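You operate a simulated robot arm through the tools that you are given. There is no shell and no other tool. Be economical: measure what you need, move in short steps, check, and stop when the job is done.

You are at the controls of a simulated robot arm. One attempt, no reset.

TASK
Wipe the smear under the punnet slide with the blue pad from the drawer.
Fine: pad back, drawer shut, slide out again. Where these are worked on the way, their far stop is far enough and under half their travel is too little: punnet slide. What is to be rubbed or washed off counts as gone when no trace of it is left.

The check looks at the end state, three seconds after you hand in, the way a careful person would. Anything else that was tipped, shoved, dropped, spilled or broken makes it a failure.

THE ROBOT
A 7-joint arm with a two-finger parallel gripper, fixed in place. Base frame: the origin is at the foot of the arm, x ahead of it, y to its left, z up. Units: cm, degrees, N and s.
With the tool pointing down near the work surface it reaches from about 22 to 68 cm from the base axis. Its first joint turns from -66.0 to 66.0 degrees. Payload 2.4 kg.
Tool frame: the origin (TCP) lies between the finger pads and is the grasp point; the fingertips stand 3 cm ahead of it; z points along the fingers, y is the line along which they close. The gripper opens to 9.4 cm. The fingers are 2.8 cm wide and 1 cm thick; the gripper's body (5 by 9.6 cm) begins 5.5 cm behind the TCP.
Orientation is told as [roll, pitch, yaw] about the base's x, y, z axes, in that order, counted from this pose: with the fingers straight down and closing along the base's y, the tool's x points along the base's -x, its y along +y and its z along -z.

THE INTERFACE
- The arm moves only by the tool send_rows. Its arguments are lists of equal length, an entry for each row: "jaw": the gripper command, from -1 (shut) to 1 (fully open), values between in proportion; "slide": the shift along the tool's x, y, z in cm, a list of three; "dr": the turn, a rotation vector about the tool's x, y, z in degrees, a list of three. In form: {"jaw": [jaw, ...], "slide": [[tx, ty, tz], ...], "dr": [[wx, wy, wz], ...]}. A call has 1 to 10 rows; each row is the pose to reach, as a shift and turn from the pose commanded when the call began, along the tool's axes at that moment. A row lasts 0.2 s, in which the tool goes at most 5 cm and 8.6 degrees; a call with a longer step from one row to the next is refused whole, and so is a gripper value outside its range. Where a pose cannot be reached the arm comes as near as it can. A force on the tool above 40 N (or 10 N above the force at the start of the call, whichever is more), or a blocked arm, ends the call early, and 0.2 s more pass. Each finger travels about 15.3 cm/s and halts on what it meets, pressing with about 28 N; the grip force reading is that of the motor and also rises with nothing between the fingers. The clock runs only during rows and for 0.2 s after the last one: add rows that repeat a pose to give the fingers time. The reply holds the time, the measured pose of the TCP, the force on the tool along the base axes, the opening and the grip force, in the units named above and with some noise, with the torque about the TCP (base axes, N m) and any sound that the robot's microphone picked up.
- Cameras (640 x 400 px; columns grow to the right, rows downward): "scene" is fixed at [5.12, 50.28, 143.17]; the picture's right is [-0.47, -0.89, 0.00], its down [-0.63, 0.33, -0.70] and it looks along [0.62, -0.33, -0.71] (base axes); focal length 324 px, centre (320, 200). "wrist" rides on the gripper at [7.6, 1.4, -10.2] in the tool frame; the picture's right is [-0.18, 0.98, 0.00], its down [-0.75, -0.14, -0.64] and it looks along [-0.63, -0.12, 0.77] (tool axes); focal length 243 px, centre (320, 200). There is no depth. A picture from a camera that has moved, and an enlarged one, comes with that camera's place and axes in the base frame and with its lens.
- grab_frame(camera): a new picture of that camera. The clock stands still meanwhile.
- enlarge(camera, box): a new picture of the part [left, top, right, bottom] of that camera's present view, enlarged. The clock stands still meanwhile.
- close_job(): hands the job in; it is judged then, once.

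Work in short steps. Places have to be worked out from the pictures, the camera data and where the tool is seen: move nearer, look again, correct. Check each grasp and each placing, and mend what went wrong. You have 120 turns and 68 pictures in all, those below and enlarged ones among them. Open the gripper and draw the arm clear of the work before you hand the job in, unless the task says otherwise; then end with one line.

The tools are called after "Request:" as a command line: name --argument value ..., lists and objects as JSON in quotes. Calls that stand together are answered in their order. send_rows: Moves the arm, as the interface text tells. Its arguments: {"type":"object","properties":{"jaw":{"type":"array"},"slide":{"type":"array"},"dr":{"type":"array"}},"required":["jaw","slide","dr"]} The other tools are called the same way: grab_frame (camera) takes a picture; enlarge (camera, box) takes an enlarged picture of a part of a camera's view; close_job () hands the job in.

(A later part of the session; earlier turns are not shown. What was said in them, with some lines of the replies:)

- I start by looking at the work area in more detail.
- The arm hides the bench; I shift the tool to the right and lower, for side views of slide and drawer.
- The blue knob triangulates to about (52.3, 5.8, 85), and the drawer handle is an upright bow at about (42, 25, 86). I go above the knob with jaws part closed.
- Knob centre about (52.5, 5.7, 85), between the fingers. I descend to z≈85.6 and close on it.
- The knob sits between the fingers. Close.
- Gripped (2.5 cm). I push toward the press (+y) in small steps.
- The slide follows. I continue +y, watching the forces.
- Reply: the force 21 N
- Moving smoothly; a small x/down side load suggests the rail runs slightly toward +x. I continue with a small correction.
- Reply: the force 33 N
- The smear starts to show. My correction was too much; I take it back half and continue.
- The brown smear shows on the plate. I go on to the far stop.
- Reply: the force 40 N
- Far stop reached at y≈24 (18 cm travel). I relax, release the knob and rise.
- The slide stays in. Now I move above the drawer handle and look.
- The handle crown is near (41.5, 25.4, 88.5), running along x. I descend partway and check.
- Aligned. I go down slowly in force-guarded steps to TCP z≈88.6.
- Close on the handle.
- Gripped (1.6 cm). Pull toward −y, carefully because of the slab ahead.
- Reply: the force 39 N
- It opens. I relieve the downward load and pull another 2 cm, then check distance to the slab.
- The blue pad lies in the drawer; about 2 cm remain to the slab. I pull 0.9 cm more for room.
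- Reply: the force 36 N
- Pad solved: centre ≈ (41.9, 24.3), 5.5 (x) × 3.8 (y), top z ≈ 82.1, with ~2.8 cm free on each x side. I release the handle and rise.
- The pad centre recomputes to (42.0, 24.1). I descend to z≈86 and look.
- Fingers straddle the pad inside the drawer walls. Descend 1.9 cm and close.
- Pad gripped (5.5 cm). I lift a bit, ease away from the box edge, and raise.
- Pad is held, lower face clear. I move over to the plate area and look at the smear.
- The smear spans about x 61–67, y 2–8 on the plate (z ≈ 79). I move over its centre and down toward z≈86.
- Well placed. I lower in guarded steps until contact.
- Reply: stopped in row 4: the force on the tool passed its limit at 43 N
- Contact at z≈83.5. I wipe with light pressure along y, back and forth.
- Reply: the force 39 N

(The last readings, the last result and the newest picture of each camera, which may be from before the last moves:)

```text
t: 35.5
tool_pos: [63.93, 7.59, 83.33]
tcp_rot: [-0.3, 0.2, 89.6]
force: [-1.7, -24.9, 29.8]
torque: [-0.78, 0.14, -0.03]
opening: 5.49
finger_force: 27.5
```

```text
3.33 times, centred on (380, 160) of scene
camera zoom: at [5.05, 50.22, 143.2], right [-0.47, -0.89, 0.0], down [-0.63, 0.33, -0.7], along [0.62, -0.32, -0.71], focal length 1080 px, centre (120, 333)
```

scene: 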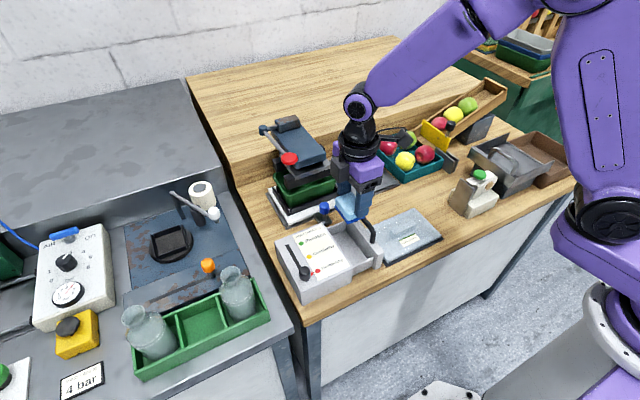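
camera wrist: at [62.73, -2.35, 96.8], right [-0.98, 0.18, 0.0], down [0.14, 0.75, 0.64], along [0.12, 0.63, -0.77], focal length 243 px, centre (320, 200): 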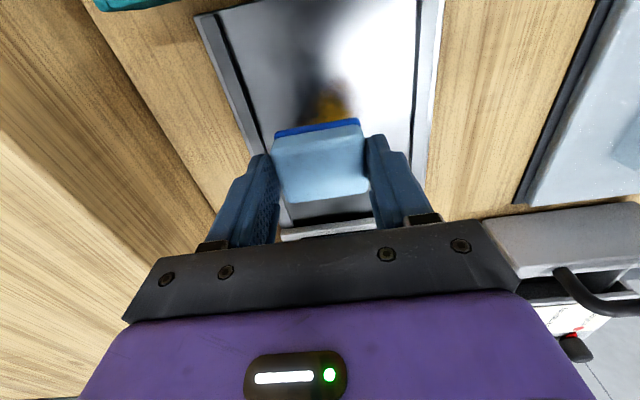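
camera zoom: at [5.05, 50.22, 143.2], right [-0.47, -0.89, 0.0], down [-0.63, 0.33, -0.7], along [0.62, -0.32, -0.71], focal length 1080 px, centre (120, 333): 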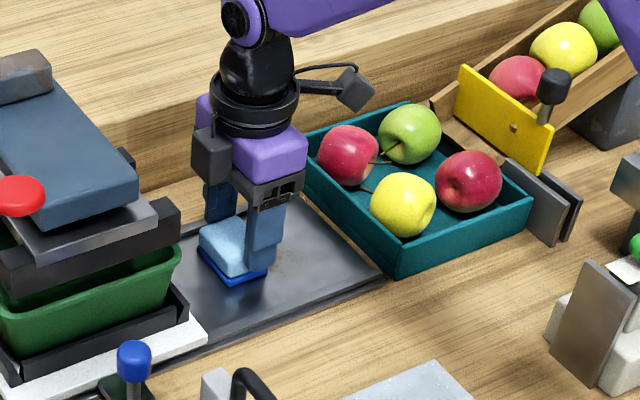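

Most is gone; faint residue remains at the −x/−y side. I wipe a second lane at x≈62.

Request:
send_rows --jaw '[-1, -1, -1, -1, -1, -1, -1, -1, -1, -1]' --slide '[[1, 0.5, 0], [1.5, 1.2, 0], [2.5, 2, 0], [3.5, 2, 0], [4.5, 2, 0], [5.5, 2, 0], [6.2, 2, 0], [5.2, 2, 0], [4.2, 2, 0], [3.2, 2, 0]]' --dr '[[0, 0, 0], [0, 0, 0], [0, 0, 0], [0, 0, 0], [0, 0, 0], [0, 0, 0], [0, 0, 0], [0, 0, 0], [0, 0, 0], [0, 0, 0]]'

Request:
send_rows --jaw '[-1, -1, -1, -1, -1, -1, -1, -1, -1, -1]' --slide '[[-1, 0, 0], [-1.5, -1, 0], [-1, -2, 0], [0, -2.8, 0], [1, -2.8, 0], [2, -2.8, 0], [3, -2.8, 0], [2, -2.8, 0], [1, -2, 0], [0, -1, 0]]' --dr '[[0, 0, 0], [0, 0, 0], [0, 0, 0], [0, 0, 0], [0, 0, 0], [0, 0, 0], [0, 0, 0], [0, 0, 0], [0, 0, 0], [0, 0, 0]]'

Request:
send_rows --jaw '[-1, -1, -1, -1, -1]' --slide '[[0, 0, -1], [0, 0, -4], [0, 3, -8], [1, 7, -12], [2, 10, -14]]' --dr '[[0, 0, 0], [0, 0, 0], [0, 0, 0], [0, 0, 0], [0, 0, 0]]'

Request:
enlarge --camera "scene" --box '[310, 130, 410, 210]'

Request:
grab_frame --camera "wrist"

```text
t: 37.6
tool_pos: [61.92, 4.49, 83.36]
tcp_rot: [-0.2, 0.0, 89.8]
force: [0.0, -21.6, 25.9]
torque: [-0.91, 0.14, 0.09]
opening: 5.51
finger_force: 28.3
```

```text
t: 38.2
tool_pos: [62.07, 5.86, 83.31]
tcp_rot: [0.8, 0.3, 89.9]
force: [-7.8, -1.5, 9.9]
torque: [0.13, 0.1, 0.09]
opening: 5.48
finger_force: 27.8
stopped in row 2: the force on the tool passed its limit at 47 N (the readings are from after the stop); the commanded pose is now the measured one
```

```text
refused: row 4 steps farther than a row can; nothing moved
```

```text
5.00 times, centred on (360, 170) of scene
camera zoom: at [5.08, 50.28, 143.18], right [-0.47, -0.89, 0.0], down [-0.63, 0.33, -0.7], along [0.62, -0.33, -0.71], focal length 1620 px, centre (120, 350)
```

zoom: 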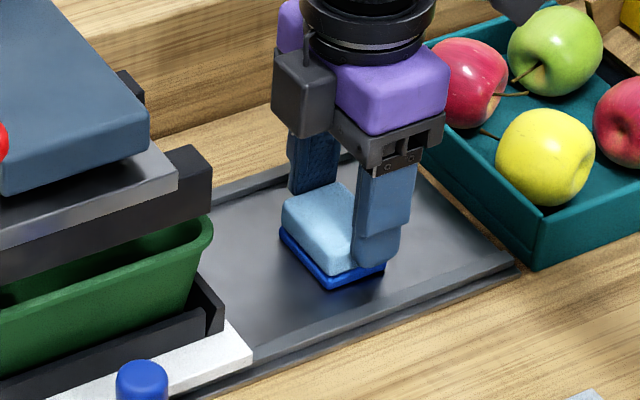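

```text
25 pictures are left
camera wrist: at [60.8, -1.95, 93.56], right [-0.98, 0.19, 0.01], down [0.15, 0.76, 0.64], along [0.11, 0.63, -0.77], focal length 243 px, centre (320, 200)
```

wrist: 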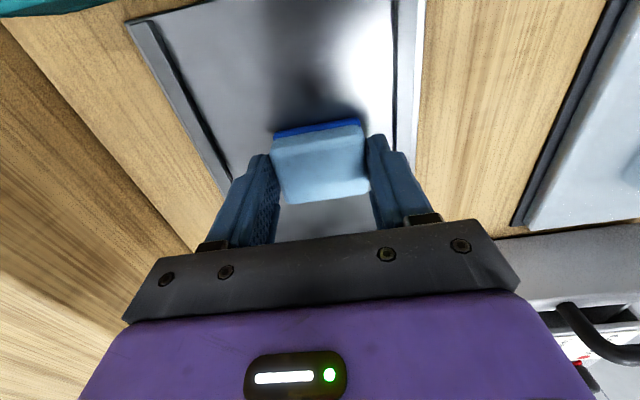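

Looks clear so far. I do one more lane at x≈64.5, then lift for inspection.

Request:
send_rows --jaw '[-1, -1, -1, -1, -1, -1, -1, -1, -1, -1]' --slide '[[0.5, -0.6, 0], [1, -1.2, 0], [1.5, -2, 0], [2, -2.6, 0], [3, -2.6, 0], [3.6, -2.6, 0], [2.6, -2.6, 0], [1.6, -2.6, 0], [0.6, -2.6, 0], [-0.4, -2.6, 0]]' --dr '[[0, 0, 0], [0, 0, 0], [0, 0, 0], [0, 0, 0], [0, 0, 0], [0, 0, 0], [0, 0, 0], [0, 0, 0], [0, 0, 0], [0, 0, 0]]'

Request:
send_rows --jaw '[-1, -1, -1, -1, -1]' --slide '[[-0.5, 0, 0], [-0.5, 0, -1], [-0.5, 0, -5], [-0.5, 1, -9], [0, 4, -12]]' --dr '[[0, 0, 0], [0, 0, 0], [0, 0, 0], [0, 0, 0], [0, 0, 0]]'

Request:
send_rows --jaw '[-1, -1, -1]' --slide '[[0, 4, -1], [0, 8, -2], [0, 10, -2]]' --dr '[[0, 0, 0], [0, 0, 0], [0, 0, 0]]'

Request:
enlarge --camera "scene" --box '[310, 130, 410, 210]'

Request:
enlarge --camera "wrist" --box '[120, 0, 360, 150]'

```text
t: 40.4
tool_pos: [64.79, 6.1, 83.24]
tcp_rot: [0.5, 0.4, 89.9]
force: [0.9, -14.2, 19.9]
torque: [-0.48, -0.12, 0.03]
opening: 5.49
finger_force: 27.8
```

```text
t: 41.6
tool_pos: [60.71, 6.18, 95.13]
tcp_rot: [0.8, 0.2, 89.9]
force: [-0.2, -0.2, -0.5]
torque: [0.02, 0.01, 0.0]
opening: 5.5
finger_force: 27.9
```

```text
t: 42.4
tool_pos: [50.84, 6.37, 97.13]
tcp_rot: [0.7, 0.2, 89.9]
force: [-1.3, -0.2, -1.1]
torque: [0.02, 0.01, 0.01]
opening: 5.49
finger_force: 28.1
```

```text
5.00 times, centred on (360, 170) of scene
camera zoom: at [5.12, 50.28, 143.17], right [-0.47, -0.89, 0.0], down [-0.63, 0.33, -0.7], along [0.62, -0.33, -0.71], focal length 1620 px, centre (120, 350)
```

zoom: 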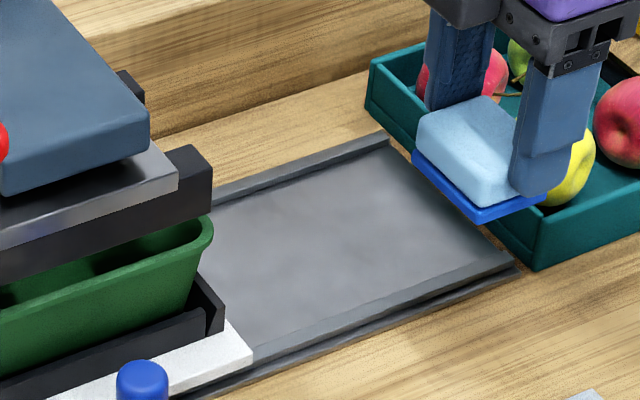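

```text
2.67 times, centred on (240, 75) of wrist
camera zoom: at [49.44, -1.41, 107.51], right [-0.98, 0.19, 0.01], down [0.15, 0.76, 0.64], along [0.11, 0.63, -0.77], focal length 647 px, centre (533, 533)
```

zoom: 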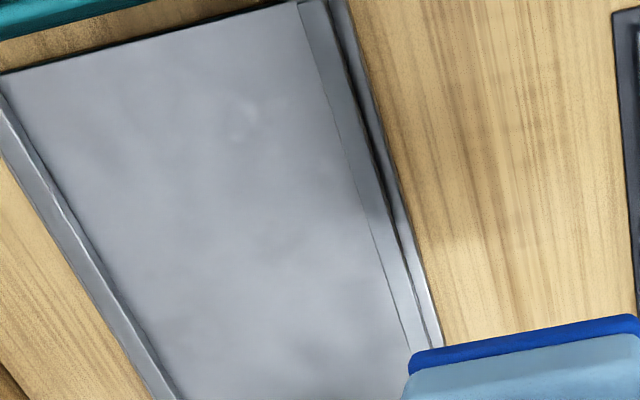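

Plate looks clean; I check it closer before putting the pad back.

Request:
enlarge --camera "wrist" --box '[130, 20, 270, 150]'

Request:
enlarge --camera "scene" --box '[345, 155, 395, 195]'

```text
3.08 times, centred on (200, 85) of wrist
camera zoom: at [49.44, -1.41, 107.51], right [-0.98, 0.19, 0.01], down [0.15, 0.76, 0.64], along [0.11, 0.63, -0.77], focal length 746 px, centre (689, 554)
```

zoom: 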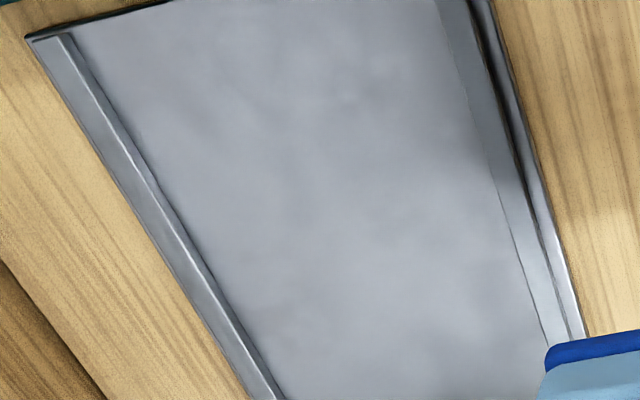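

```text
10.00 times, centred on (370, 175) of scene
camera zoom: at [5.12, 50.28, 143.17], right [-0.47, -0.89, 0.0], down [-0.63, 0.33, -0.7], along [0.62, -0.33, -0.71], focal length 3241 px, centre (-180, 450)
```

zoom: 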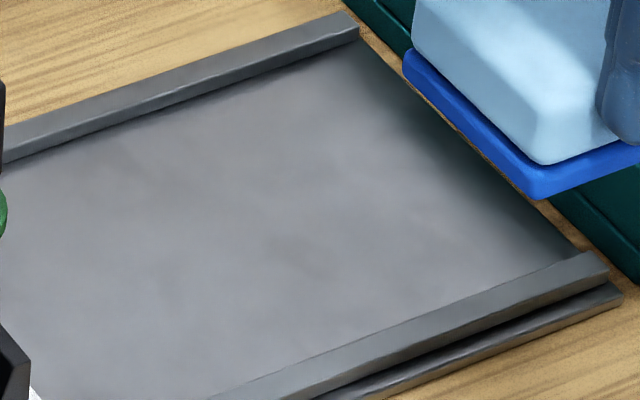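

A very faint darker cloud remains at about (62, 4); to be sure I give it another wiping pass.

Request:
send_rows --jaw '[-1, -1, -1, -1, -1, -1, -1, -1]' --slide '[[0, -4, 1], [0.5, -8, 2], [1, -11.5, 4], [1.4, -11.5, 8], [1.4, -11.5, 11], [1.4, -11.5, 13], [1.4, -11.5, 13.5], [1.4, -11.5, 13.7]]' --dr '[[0, 0, 0], [0, 0, 0], [0, 0, 0], [0, 0, 0], [0, 0, 0], [0, 0, 0], [0, 0, 0], [0, 0, 0]]'

Request:
send_rows --jaw '[-1, -1, -1, -1, -1, -1, -1, -1, -1, -1]' --slide '[[1, 0, 0.2], [2, 0, 0.2], [2.8, 0, 0.2], [1.8, 0, 0.2], [0.8, 0, 0.2], [-0.2, 0, 0.2], [-1.2, -0.5, 0.2], [-0.2, -1, 0.2], [1, -1, 0.2], [2, -1, 0.2]]' --dr '[[0, 0, 0], [0, 0, 0], [0, 0, 0], [0, 0, 0], [0, 0, 0], [0, 0, 0], [0, 0, 0], [0, 0, 0], [0, 0, 0], [0, 0, 0]]'

Request:
send_rows --jaw '[-1, -1, -1, -1, -1, -1, -1, -1, -1, -1]' --slide '[[0.8, 0, 0], [0, 0.6, 0], [-1, 1.2, 0], [-2, 1.8, 0], [-3, 1.8, 0], [-2, 1.8, 0], [-1, 1.8, 0], [0, 1.8, 0], [0.5, 1.8, 0], [0.5, 1.8, 0]]' --dr '[[0, 0, 0], [0, 0, 0], [0, 0, 0], [0, 0, 0], [0, 0, 0], [0, 0, 0], [0, 0, 0], [0, 0, 0], [0, 0, 0], [0, 0, 0]]'

```text
t: 44.2
tool_pos: [62.23, 4.76, 83.43]
tcp_rot: [0.8, 0.1, 89.9]
force: [0.3, -0.1, -1.0]
torque: [0.02, 0.01, -0.02]
opening: 5.49
finger_force: 28.1
```

```text
t: 46.4
tool_pos: [63.25, 2.75, 83.29]
tcp_rot: [0.7, 0.1, 89.9]
force: [0.8, -0.5, -0.1]
torque: [-0.03, 0.0, 0.0]
opening: 5.5
finger_force: 27.4
```

```text
t: 48.6
tool_pos: [61.37, 2.3, 83.23]
tcp_rot: [0.6, 0.2, 89.8]
force: [-0.3, -0.4, -0.3]
torque: [-0.01, -0.01, 0.0]
opening: 5.48
finger_force: 28.1
```

No pressure on that pass; I lower 0.3 cm more and repeat.

Request:
send_rows --jaw '[-1, -1, -1]' --slide '[[0, -0.8, 0.1], [0, -0.8, 0.2], [0, -0.8, 0.3]]' --dr '[[0, 0, 0], [0, 0, 0], [0, 0, 0]]'

```text
t: 49.6
tool_pos: [62.17, 2.11, 83.12]
tcp_rot: [0.7, 0.3, 89.9]
force: [-6.9, -0.5, 9.3]
torque: [0.03, 0.07, -0.01]
opening: 5.49
finger_force: 27.7
stopped in row 3: the force on the tool passed its limit at 40 N (the readings are from after the stop); the commanded pose is now the measured one
```

Request:
send_rows --jaw '[-1, -1, -1, -1, -1, -1, -1, -1, -1, -1]' --slide '[[-1, 0, 0.03], [-2, 0, 0.03], [-3, 0, 0.03], [-4, 0, 0.03], [-4.8, -0.5, 0.03], [-4, -1, 0.03], [-3, -1.2, 0.03], [-2, -1.2, 0.03], [-1, -1.2, 0.03], [0, -1.2, 0.03]]' --dr '[[0, 0, 0], [0, 0, 0], [0, 0, 0], [0, 0, 0], [0, 0, 0], [0, 0, 0], [0, 0, 0], [0, 0, 0], [0, 0, 0], [0, 0, 0]]'

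Request:
send_rows --jaw '[-1, -1, -1, -1, -1]' --slide '[[0, 0, -1], [0, 0, -4], [0, 2, -8], [-0.5, 5, -11], [-1, 9, -13]]' --dr '[[0, 0, 0], [0, 0, 0], [0, 0, 0], [0, 0, 0], [0, 0, 0]]'

Request:
enlarge --camera "scene" --box '[345, 155, 395, 195]'

```text
t: 51.0
tool_pos: [62.73, 6.77, 83.16]
tcp_rot: [1.3, 0.2, 90.0]
force: [-8.2, -1.4, 11.5]
torque: [0.03, 0.06, 0.02]
opening: 5.5
finger_force: 27.9
stopped in row 6: the force on the tool passed its limit at 44 N (the readings are from after the stop); the commanded pose is now the measured one
```

```text
t: 52.2
tool_pos: [54.22, 7.84, 96.41]
tcp_rot: [1.3, 0.1, 89.9]
force: [0.0, 0.5, -0.7]
torque: [0.0, -0.03, 0.0]
opening: 5.49
finger_force: 28.0
```

```text
10.00 times, centred on (370, 175) of scene
camera zoom: at [5.12, 50.28, 143.17], right [-0.47, -0.89, 0.0], down [-0.63, 0.33, -0.7], along [0.62, -0.33, -0.71], focal length 3241 px, centre (-180, 450)
```

zoom: 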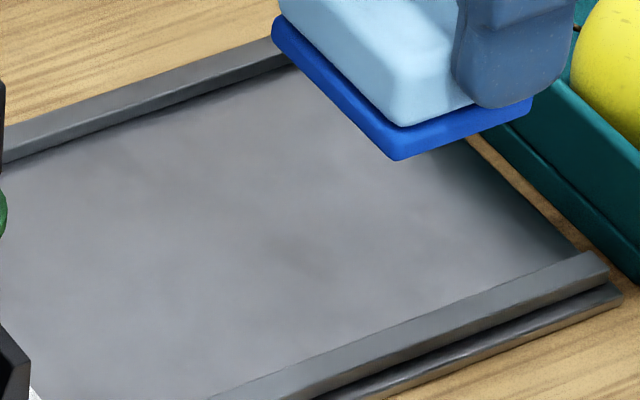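

The faint cloud is unchanged by a pressed pass; I check its colour from the wrist camera.

Request:
enlarge --camera "wrist" --box '[200, 40, 280, 110]'

```text
5.71 times, centred on (240, 75) of wrist
camera zoom: at [52.95, 0.11, 106.7], right [-0.98, 0.18, 0.02], down [0.16, 0.76, 0.64], along [0.1, 0.63, -0.77], focal length 1386 px, centre (777, 914)
```

zoom: 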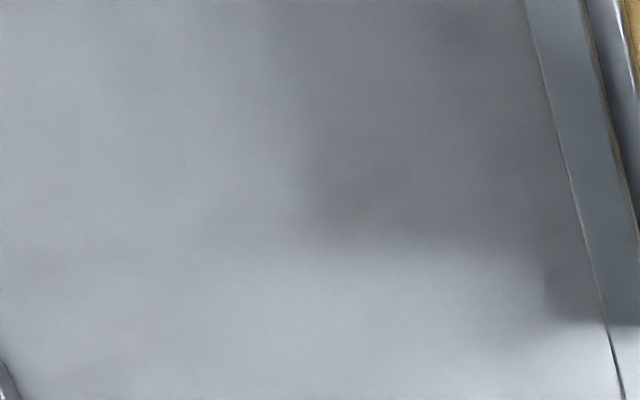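

There may be a trace of warm tint at (62, 4). I level the tool (roll 1.3°) and rub that spot properly.

Request:
send_rows --jaw '[-1, -1, -1, -1, -1, -1, -1, -1]' --slide '[[0, 0, 0], [1, -4, 1], [2.4, -8.1, 3], [2.8, -8.1, 7], [2.8, -8.1, 10.5], [2.8, -8.1, 12.5], [2.8, -8.1, 12.9], [2.8, -8.1, 13.1]]' --dr '[[0, 1.3, 0], [0, 1.3, 0], [0, 1.3, 0], [0, 1.3, 0], [0, 1.3, 0], [0, 1.3, 0], [0, 1.3, 0], [0, 1.3, 0]]'

Request:
send_rows --jaw '[-1, -1, -1]' --slide '[[0, 0, 0.1], [0, 0, 0.2], [0, 0, 0.25]]' --dr '[[0, 0, 0], [0, 0, 0], [0, 0, 0]]'

```text
t: 54.0
tool_pos: [61.87, 5.06, 83.19]
tcp_rot: [1.2, 1.6, 90.1]
force: [-6.6, -2.0, 19.5]
torque: [0.36, -0.06, 0.12]
opening: 5.49
finger_force: 28.0
```

```text
t: 54.8
tool_pos: [61.99, 5.18, 83.07]
tcp_rot: [1.1, 1.5, 90.0]
force: [-6.3, 0.2, 9.0]
torque: [0.08, 0.03, 0.03]
opening: 5.46
finger_force: 28.1
stopped in row 3: the force on the tool passed its limit at 40 N (the readings are from after the stop); the commanded pose is now the measured one
```

That turned the wrong axis. I lift slightly, level properly, and come down again.

Request:
send_rows --jaw '[-1, -1, -1, -1, -1]' --slide '[[0, 0, -0.8], [0, 0, -0.8], [0, 0, -0.4], [0, 0, -0.2], [0, 0, -0.1]]' --dr '[[0, 0, 0], [1.15, -1.5, 0], [1.15, -1.5, 0], [1.15, -1.5, 0], [1.15, -1.5, 0]]'

Request:
send_rows --jaw '[-1, -1, -1]' --slide '[[0, 0, 0.1], [0, 0, 0.15], [0, 0, 0.15]]' --dr '[[0, 0, 0], [0, 0, 0], [0, 0, 0]]'

```text
t: 56.0
tool_pos: [62.08, 5.09, 83.14]
tcp_rot: [-0.1, 0.0, 90.0]
force: [0.0, 0.4, 1.5]
torque: [-0.03, 0.02, -0.02]
opening: 5.47
finger_force: 28.3
```

```text
t: 56.8
tool_pos: [62.14, 5.11, 83.07]
tcp_rot: [-0.2, -0.1, 90.0]
force: [-3.9, -0.1, 18.6]
torque: [-0.28, 0.73, -0.08]
opening: 5.51
finger_force: 27.9
```

Level now with ~19 N. Rubbing strokes around (62, 4).

Request:
send_rows --jaw '[-1, -1, -1, -1, -1, -1, -1, -1, -1, -1]' --slide '[[1, 0, 0], [2, 0, 0], [3, 0, 0], [2, 0.2, 0], [1, 0.4, 0], [0, 0.6, 0], [-1, 0.3, 0], [0, 0, 0], [1, 0, 0], [2, 0, 0]]' --dr '[[0, 0, 0], [0, 0, 0], [0, 0, 0], [0, 0, 0], [0, 0, 0], [0, 0, 0], [0, 0, 0], [0, 0, 0], [0, 0, 0], [0, 0, 0]]'

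Request:
send_rows --jaw '[-1, -1, -1, -1, -1, -1, -1, -1, -1, -1]' --slide '[[0, -0.8, 0], [0, -1.6, 0], [-1, -2, 0], [-2, -2, 0], [-3, -2, 0], [-2, -2, 0], [-1, -2, 0], [0, -2, 0], [0, -1, 0], [0, 0, 0]]' --dr '[[0, 0, 0], [0, 0, 0], [0, 0, 0], [0, 0, 0], [0, 0, 0], [0, 0, 0], [0, 0, 0], [0, 0, 0], [0, 0, 0], [0, 0, 0]]'

Request:
send_rows --jaw '[-1, -1, -1, -1, -1]' --slide '[[0, 0, -1], [0, 0, -4], [0, 2, -8], [-0.5, 5, -11], [-1, 9, -13]]' --dr '[[0, 0, 0], [0, 0, 0], [0, 0, 0], [0, 0, 0], [0, 0, 0]]'

Request:
enlarge --camera "scene" --box '[345, 155, 395, 195]'

```text
t: 59.0
tool_pos: [62.1, 3.27, 82.9]
tcp_rot: [-0.2, -0.1, 90.3]
force: [0.4, 12.7, 16.1]
torque: [0.39, 0.3, -0.19]
opening: 5.48
finger_force: 28.4
```

```text
t: 61.2
tool_pos: [61.92, 3.08, 82.95]
tcp_rot: [-0.1, 0.0, 90.0]
force: [0.0, -0.6, 0.3]
torque: [-0.02, -0.02, 0.01]
opening: 5.51
finger_force: 27.9
```

```text
t: 62.4
tool_pos: [53.01, 4.06, 95.8]
tcp_rot: [0.0, 0.0, 90.0]
force: [-0.6, 0.1, -0.7]
torque: [-0.01, -0.01, -0.01]
opening: 5.49
finger_force: 28.0
```

```text
10.00 times, centred on (370, 175) of scene
camera zoom: at [5.12, 50.28, 143.17], right [-0.47, -0.89, 0.0], down [-0.63, 0.33, -0.7], along [0.62, -0.33, -0.71], focal length 3241 px, centre (-180, 450)
```

zoom: 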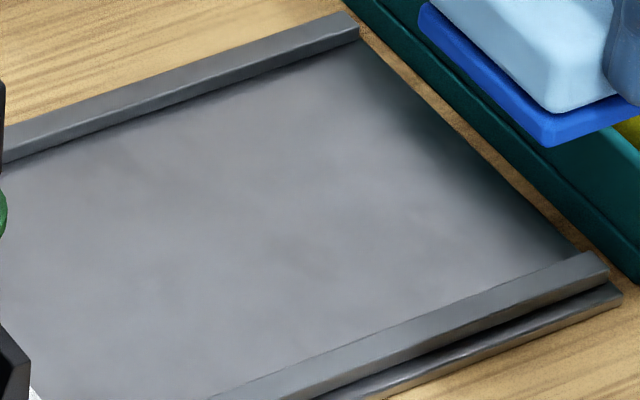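

Identical to before, so it is the metal's own mottling; the smear is gone. I carry the pad back over the drawer.

Request:
send_rows --jaw '[-1, -1, -1, -1, -1, -1, -1]' --slide '[[-1, 4, -1], [-3, 8, -1.5], [-6.5, 10.9, -1.5], [-11, 10.9, -1.5], [-15.5, 10.9, -1.5], [-19.6, 10.9, -1.5], [-19.6, 10.9, 0]]' --dr '[[0, 0, 0], [0, 0, 0], [0, 0, 0], [0, 0, 0], [0, 0, 0], [0, 0, 0], [0, 0, 0]]'

Request:
enlarge --camera "scene" --box '[270, 160, 430, 290]'

Request:
grab_frame --camera "wrist"

```text
t: 64.0
tool_pos: [42.29, 23.81, 96.14]
tcp_rot: [-0.1, -0.1, 90.0]
force: [0.8, 0.0, -0.5]
torque: [0.02, 0.0, 0.0]
opening: 5.46
finger_force: 27.8
```

```text
3.08 times, centred on (350, 225) of scene
camera zoom: at [5.12, 50.28, 143.17], right [-0.47, -0.89, 0.0], down [-0.63, 0.33, -0.7], along [0.62, -0.33, -0.71], focal length 997 px, centre (228, 123)
```

zoom: 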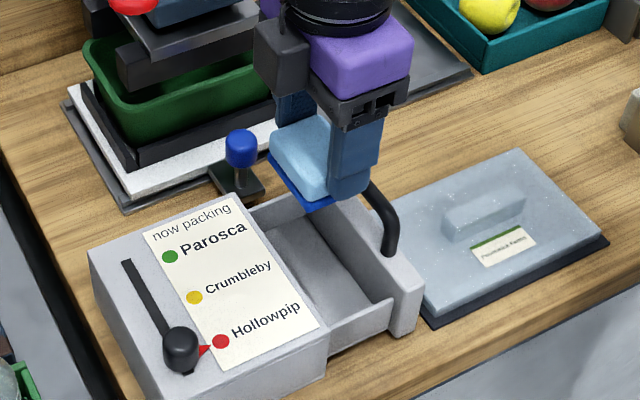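

```text
16 pictures are left
camera wrist: at [40.72, 16.0, 106.35], right [-0.98, 0.18, 0.0], down [0.14, 0.75, 0.64], along [0.12, 0.63, -0.77], focal length 243 px, centre (320, 200)
```

wrist: 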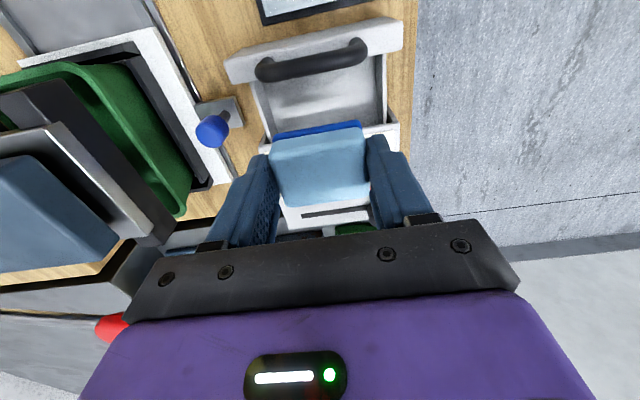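

Aligned. I descend at (42.1, 23.5) to just above the floor contact.

Request:
send_rows --jaw '[-1, -1, -1, -1, -1, -1]' --slide '[[0.3, 0.2, 3], [0.3, 0.2, 7], [0.3, 0.2, 9.5], [0.3, 0.2, 11], [0.3, 0.2, 11.8], [0.3, 0.2, 12.2]]' --dr '[[0, 0, 0], [0, 0, 0], [0, 0, 0], [0, 0, 0], [0, 0, 0], [0, 0, 0]]'

Request:
send_rows --jaw '[-1, -1, -1, -1]' --slide '[[0, 0, 0.1], [0, 0, 0.2], [0, 0, 0.3], [0, 0, 0.4]]' --dr '[[0, 0, 0], [0, 0, 0], [0, 0, 0], [0, 0, 0]]'

```text
t: 65.4
tool_pos: [41.87, 23.5, 83.69]
tcp_rot: [-0.1, 0.0, 90.0]
force: [0.1, -0.6, -0.1]
torque: [0.01, 0.0, -0.02]
opening: 5.49
finger_force: 28.0
```

```text
t: 66.5
tool_pos: [42.06, 23.54, 83.5]
tcp_rot: [0.0, -0.1, 90.1]
force: [-3.9, -1.6, 11.7]
torque: [-0.14, 0.1, 0.03]
opening: 5.5
finger_force: 27.8
stopped in row 4: the force on the tool passed its limit at 42 N (the readings are from after the stop); the commanded pose is now the measured one
```

The pad rests on the drawer floor. Open moderately and rise.

Request:
send_rows --jaw '[-0.4, 0.3, 0.45, 0.45, 0.45, 0.45, 0.45, 0.45]' --slide '[[0, 0, -0.1], [0, 0, -0.1], [0, 0, -0.1], [0, 0, -1], [0, 0, -4], [0, 0, -8], [0, 0, -12], [0, 0, -15]]' --dr '[[0, 0, 0], [0, 0, 0], [0, 0, 0], [0, 0, 0], [0, 0, 0], [0, 0, 0], [0, 0, 0], [0, 0, 0]]'

Request:
send_rows --jaw '[0.3, 0, 0, 0, 0, 0]' --slide '[[0, 0, 0], [0, 0, 0], [0, 0, 0], [0, 0, 0], [0, 0, 0], [0, 0, 0]]' --dr '[[0, 0, 8], [0, 0, 16], [0, 0, 24], [0, 0, 32], [0, 0, 40], [0, 0, 48]]'

Request:
send_rows --jaw '[0, 0, 0, 0, 0, 0]' --slide '[[0, 0, 0], [0, 0, 0], [0, 0, 0], [0, 0, 0], [0, 0, 0], [0, 0, 0]]' --dr '[[0, 0, 8], [0, 0, 16], [0, 0, 24], [0, 0, 32], [0, 0, 40], [0, 0, 42]]'

Request:
grab_frame --camera "wrist"

```text
t: 68.3
tool_pos: [42.05, 23.66, 98.52]
tcp_rot: [-0.1, -0.1, 90.1]
force: [0.6, -0.3, 0.1]
torque: [0.01, 0.0, 0.02]
opening: 6.79
finger_force: 0.0
```

```text
t: 69.7
tool_pos: [42.04, 23.43, 98.55]
tcp_rot: [0.0, -0.2, 41.9]
force: [-0.5, 0.4, 0.7]
torque: [0.01, -0.04, -0.05]
opening: 4.67
finger_force: 0.0
```

```text
t: 71.1
tool_pos: [41.89, 23.46, 98.58]
tcp_rot: [0.2, -0.1, -0.1]
force: [-0.6, 0.3, -1.0]
torque: [0.0, -0.05, 0.04]
opening: 4.71
finger_force: 0.0
```

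```text
15 pictures are left
camera wrist: at [34.36, 24.74, 108.75], right [0.18, 0.98, 0.0], down [0.75, -0.14, 0.64], along [0.63, -0.12, -0.77], focal length 243 px, centre (320, 200)
```

wrist: 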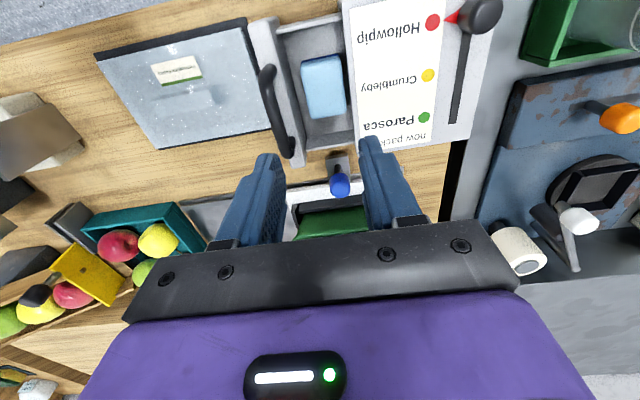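

Pad is back in the drawer. I regrip the handle at the pose where I released it (41.3, 19.5, 88.5).

Request:
send_rows --jaw '[0, 0, 0, 0, 0, 0]' --slide '[[0.4, -2, 0], [0.5, -3.9, 2], [0.5, -3.9, 5], [0.5, -3.9, 7.5], [0.5, -3.9, 9], [0.5, -3.9, 9.9]]' --dr '[[0, 0, 0], [0, 0, 0], [0, 0, 0], [0, 0, 0], [0, 0, 0], [0, 0, 0]]'

Request:
send_rows --jaw '[-0.4, -0.8, -1, -1]' --slide '[[0, 0, 0], [0, 0, 0], [0, 0, 0], [0, 0, 0]]' --dr '[[0, 0, 0], [0, 0, 0], [0, 0, 0], [0, 0, 0]]'

```text
t: 72.5
tool_pos: [41.54, 19.51, 88.62]
tcp_rot: [0.1, -0.2, 0.2]
force: [-0.3, 0.5, -0.1]
torque: [0.01, -0.01, 0.0]
opening: 4.7
finger_force: 0.0
```

```text
t: 73.6
tool_pos: [41.42, 19.59, 88.81]
tcp_rot: [0.3, -0.1, 0.2]
force: [-2.3, -0.2, 9.4]
torque: [0.0, 0.33, -0.06]
opening: 1.17
finger_force: 44.9
stopped in row 4: the force on the tool passed its limit at 42 N (the readings are from after the stop); the commanded pose is now the measured one
```

The fingers slip on the top of the round bar (1.17 cm). I reopen, lower 0.8 cm and close again.

Request:
send_rows --jaw '[-0.4, 0, 0, 0]' --slide '[[0, 0, 0], [0, 0, 0], [0, 0, 0.4], [0, 0, 0.8]]' --dr '[[0, 0, 0], [0, 0, 0], [0, 0, 0], [0, 0, 0]]'

Request:
send_rows --jaw '[-0.4, -0.8, -1, -1]' --slide '[[0, 0, 0], [0, 0, 0], [0, 0, 0], [0, 0, 0]]' --dr '[[0, 0, 0], [0, 0, 0], [0, 0, 0], [0, 0, 0]]'

```text
t: 74.6
tool_pos: [41.53, 19.69, 87.91]
tcp_rot: [0.3, -0.2, 0.1]
force: [0.2, 0.5, 0.3]
torque: [0.02, -0.06, -0.01]
opening: 4.69
finger_force: 0.1
```

```text
t: 75.6
tool_pos: [41.56, 19.52, 87.8]
tcp_rot: [0.1, -0.4, 0.1]
force: [-0.4, 0.8, -3.0]
torque: [0.0, -0.15, -0.07]
opening: 1.62
finger_force: 44.7
```

Firm grip. I push the drawer shut (+y, ~6 cm) until it stops.

Request:
send_rows --jaw '[-1, -1, -1, -1, -1, -1, -1, -1]' --slide '[[0, 0.8, 0], [0, 1.6, 0], [0, 2.4, 0], [0, 3.2, 0], [0, 4, 0], [0, 4.7, 0], [0, 5.3, 0], [0, 5.7, 0]]' --dr '[[0, 0, 0], [0, 0, 0], [0, 0, 0], [0, 0, 0], [0, 0, 0], [0, 0, 0], [0, 0, 0], [0, 0, 0]]'

Request:
send_rows --jaw '[-1, -1, -1, -1]' --slide '[[0, 0.2, 0], [0, 0.4, 0], [0, 0.6, 0], [0, 0.8, 0]]' --dr '[[0, 0, 0], [0, 0, 0], [0, 0, 0], [0, 0, 0]]'

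Request:
enlarge --camera "scene" --box '[270, 170, 430, 310]'

```text
t: 77.4
tool_pos: [41.55, 25.25, 87.95]
tcp_rot: [0.1, -0.2, 0.1]
force: [2.4, -0.5, -28.8]
torque: [-0.01, -0.68, -0.03]
opening: 1.58
finger_force: 45.1
```

```text
t: 78.4
tool_pos: [41.48, 25.4, 87.95]
tcp_rot: [-0.2, 0.1, -0.3]
force: [-0.6, -38.4, -8.6]
torque: [0.04, -0.24, 0.33]
opening: 1.58
finger_force: 45.0
```

```text
2.86 times, centred on (350, 240) of scene
camera zoom: at [5.14, 50.19, 143.21], right [-0.47, -0.89, 0.0], down [-0.63, 0.33, -0.7], along [0.62, -0.32, -0.72], focal length 926 px, centre (234, 86)
```

zoom: 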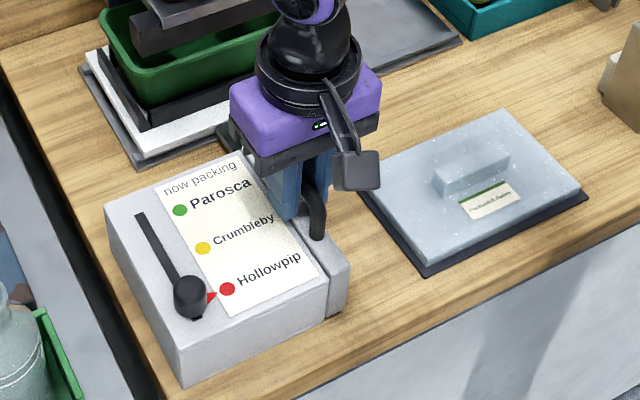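

Drawer shut (y=25.4, pushing 38 N at its stop). I relax, release, rise, and move over the slide knob.

Request:
send_rows --jaw '[-1, -0.5, 0, 0, 0, 0, 0, 0]' --slide '[[0, -0.6, 0], [0, -0.6, 0], [0, -0.6, 0], [0, -0.6, -3], [0, -0.6, -7], [-3, -1, -9], [-7, -2, -9], [-10.9, -2.1, -8]]' --dr '[[0, 0, 0], [0, 0, 0], [0, 0, 0], [0, 0, 0], [0, 0, 0], [0, 0, 0], [0, 0, 0], [0, 0, 0]]'

Request:
grab_frame --camera "wrist"

```text
t: 80.2
tool_pos: [52.59, 24.03, 96.06]
tcp_rot: [0.1, -0.2, 0.1]
force: [0.6, 0.3, -0.5]
torque: [0.02, 0.0, 0.0]
opening: 4.69
finger_force: 0.2
```

```text
13 pictures are left
camera wrist: at [44.92, 25.18, 106.3], right [0.18, 0.98, 0.0], down [0.75, -0.14, 0.65], along [0.63, -0.12, -0.76], focal length 243 px, centre (320, 200)
```

wrist: 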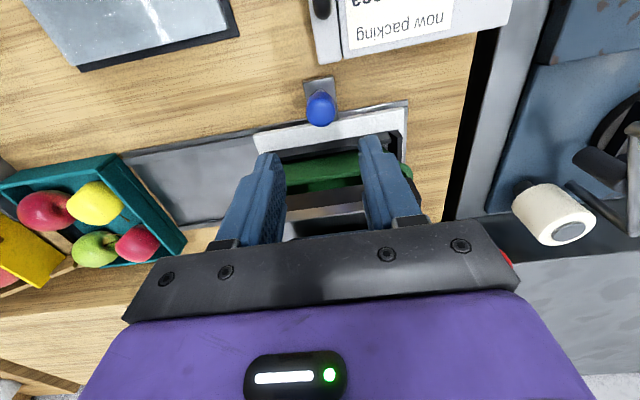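

Knob aligned; descend to z≈85.3 and grip.

Request:
send_rows --jaw '[0, 0, 0, 0, 0]' --slide '[[0.1, -0.1, 3], [0.1, -0.1, 6], [0.1, -0.1, 8.5], [0.1, -0.1, 10], [0.1, -0.1, 10.8]]' --dr '[[0, 0, 0], [0, 0, 0], [0, 0, 0], [0, 0, 0], [0, 0, 0]]'

Request:
send_rows --jaw '[-0.3, -0.6, -1, -1]' --slide '[[0, 0, 0], [0, 0, 0], [0, 0, 0], [0, 0, 0]]' --dr '[[0, 0, 0], [0, 0, 0], [0, 0, 0], [0, 0, 0]]'

```text
t: 81.4
tool_pos: [52.42, 24.02, 85.24]
tcp_rot: [0.3, -0.2, 0.1]
force: [-0.1, 0.0, 0.0]
torque: [0.03, -0.01, 0.01]
opening: 4.69
finger_force: 0.1
```

```text
t: 82.4
tool_pos: [52.47, 23.99, 85.25]
tcp_rot: [0.2, -0.2, 0.1]
force: [1.7, -0.4, -3.0]
torque: [0.02, -0.15, 0.0]
opening: 2.53
finger_force: 45.2
```

Gripped. I pull the slide out (−y) in two moves.

Request:
send_rows --jaw '[-1, -1, -1, -1, -1, -1, -1, -1, -1, -1]' --slide '[[0, -0.5, 0], [0, -1.3, 0], [0, -2.1, 0], [0, -2.9, 0], [0, -3.7, 0], [0, -4.5, 0], [0, -5.3, 0], [0, -6.1, 0], [0, -7, 0], [0, -7.8, 0]]' --dr '[[0, 0, 0], [0, 0, 0], [0, 0, 0], [0, 0, 0], [0, 0, 0], [0, 0, 0], [0, 0, 0], [0, 0, 0], [0, 0, 0], [0, 0, 0]]'

Request:
enlarge --camera "scene" --box '[250, 100, 450, 220]'

```text
t: 84.6
tool_pos: [52.29, 16.19, 85.05]
tcp_rot: [0.1, -0.3, 0.1]
force: [-3.6, 1.2, 12.2]
torque: [0.02, 0.57, 0.02]
opening: 2.53
finger_force: 45.0
```

```text
3.20 times, centred on (350, 160) of scene
camera zoom: at [5.09, 50.28, 143.18], right [-0.47, -0.89, 0.0], down [-0.63, 0.33, -0.7], along [0.62, -0.33, -0.71], focal length 1037 px, centre (224, 328)
```

zoom: 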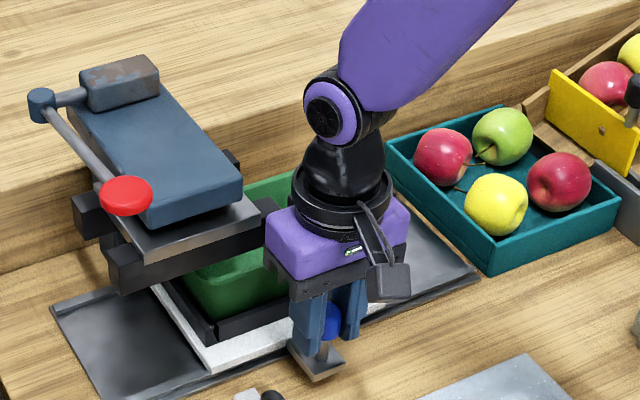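

Request:
send_rows --jaw '[-1, -1, -1, -1, -1, -1, -1, -1, -1, -1]' --slide '[[0, -1, 0], [0, -2, 0], [0, -3, 0], [0, -4, 0], [0, -5, 0], [0, -6, 0], [0, -7, 0], [0, -8, 0], [0, -9, 0], [0, -9.8, 0]]' --dr '[[0, 0, 0], [0, 0, 0], [0, 0, 0], [0, 0, 0], [0, 0, 0], [0, 0, 0], [0, 0, 0], [0, 0, 0], [0, 0, 0], [0, 0, 0]]'

Request:
send_rows --jaw '[-1, -1, -1, -1, -1]' --slide '[[0, -0.2, 0], [0, -0.4, 0], [0, -0.6, 0], [0, -0.8, 0], [0, -1, 0]]' --dr '[[0, 0, 0], [0, 0, 0], [0, 0, 0], [0, 0, 0], [0, 0, 0]]'

```text
t: 86.8
tool_pos: [52.27, 5.96, 85.21]
tcp_rot: [0.3, -0.3, 0.0]
force: [-1.0, -2.9, 12.4]
torque: [-0.05, -0.33, 0.14]
opening: 2.51
finger_force: 44.6
```

```text
t: 88.0
tool_pos: [52.45, 5.86, 85.1]
tcp_rot: [0.3, -0.3, 0.5]
force: [8.0, 35.9, -2.2]
torque: [0.7, 0.43, -0.2]
opening: 2.54
finger_force: 44.5
```

The slide is at its outer stop (y=5.9). I relax, release, rise and withdraw.

Request:
send_rows --jaw '[-1, -0.5, 0, 0, 0, 0, 0, 0, 0]' --slide '[[0, 0.9, 0], [0, 0.9, 0], [0, 0.9, 0], [0, 0.9, -3], [0, 0.9, -7], [0, 0.9, -11], [4, 0, -13], [8.5, -1, -14], [13, -2, -15]]' --dr '[[0, 0, 0], [0, 0, 0], [0, 0, 0], [0, 0, 0], [0, 0, 0], [0, 0, 0], [0, 0, 0], [0, 0, 0], [0, 0, 0]]'

Request:
send_rows --jaw '[0.3, 0.6, 1, 1]' --slide '[[3, -4, -1], [6, -8, -2], [9, -11, -4], [9, -11, -5]]' --dr '[[0, 0, 0], [0, 0, 0], [0, 0, 0], [0, 0, 0]]'

Request:
grab_frame --camera "scene"

Request:
enlarge --camera "scene" --box '[250, 100, 450, 310]'

```text
t: 90.0
tool_pos: [39.31, 3.26, 100.0]
tcp_rot: [0.2, -0.3, 0.1]
force: [0.5, 0.3, -0.2]
torque: [0.01, -0.02, -0.04]
opening: 4.71
finger_force: 0.0
```

```text
refused: row 1 steps farther than a row can; nothing moved
```

```text
11 pictures are left
```

scene: 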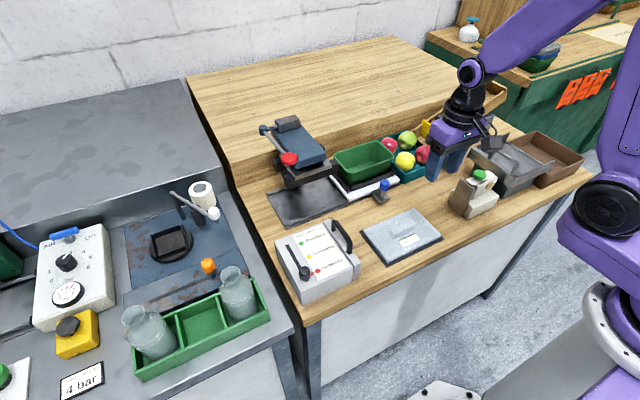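

```text
1.90 times, centred on (350, 205) of scene
camera zoom: at [5.12, 50.28, 143.17], right [-0.47, -0.89, 0.0], down [-0.63, 0.33, -0.7], along [0.62, -0.33, -0.71], focal length 617 px, centre (263, 190)
```

zoom: 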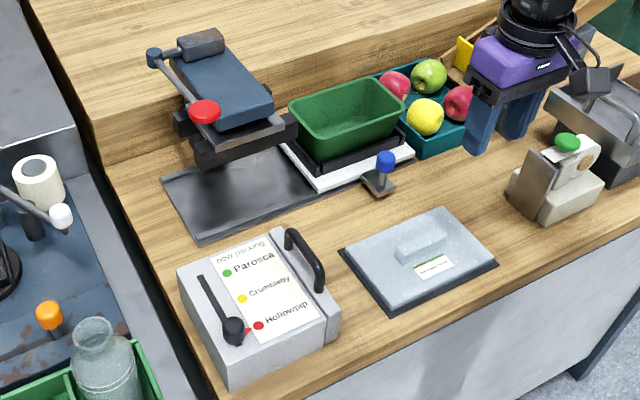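

All as at the start: slide out, drawer shut, slab untouched. I open the gripper and draw up clear.

Request:
send_rows --jaw '[0.3, 0.6, 1, 1]' --slide '[[2, 0, -3], [4, 0, -6], [5, 0, -9], [5, 0, -10]]' --dr '[[0, 0, 0], [0, 0, 0], [0, 0, 0], [0, 0, 0]]'

Request:
enlarge --camera "scene" --box '[250, 100, 450, 310]'

```text
t: 91.0
tool_pos: [34.02, 3.42, 109.93]
tcp_rot: [0.3, -0.2, 0.2]
force: [0.6, -0.6, -0.5]
torque: [0.0, 0.0, -0.03]
opening: 9.4
finger_force: 0.0
```

```text
1.90 times, centred on (350, 205) of scene
camera zoom: at [5.12, 50.28, 143.17], right [-0.47, -0.89, 0.0], down [-0.63, 0.33, -0.7], along [0.62, -0.33, -0.71], focal length 617 px, centre (263, 190)
```

zoom: 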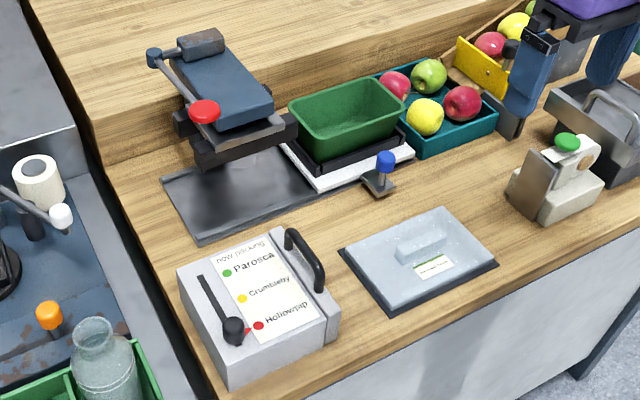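

The arm is clear and the scene is in order; I hand in.

Request:
close_job

```text
The job is handed in.
```

I wiped the smear off the plate, put the blue pad back in the drawer and shut it, and pulled the punnet slide out to its stop. A faint grey patch still shows on the plate; it didn't change when I rubbed it again, so I took it for the metal's own mottling.
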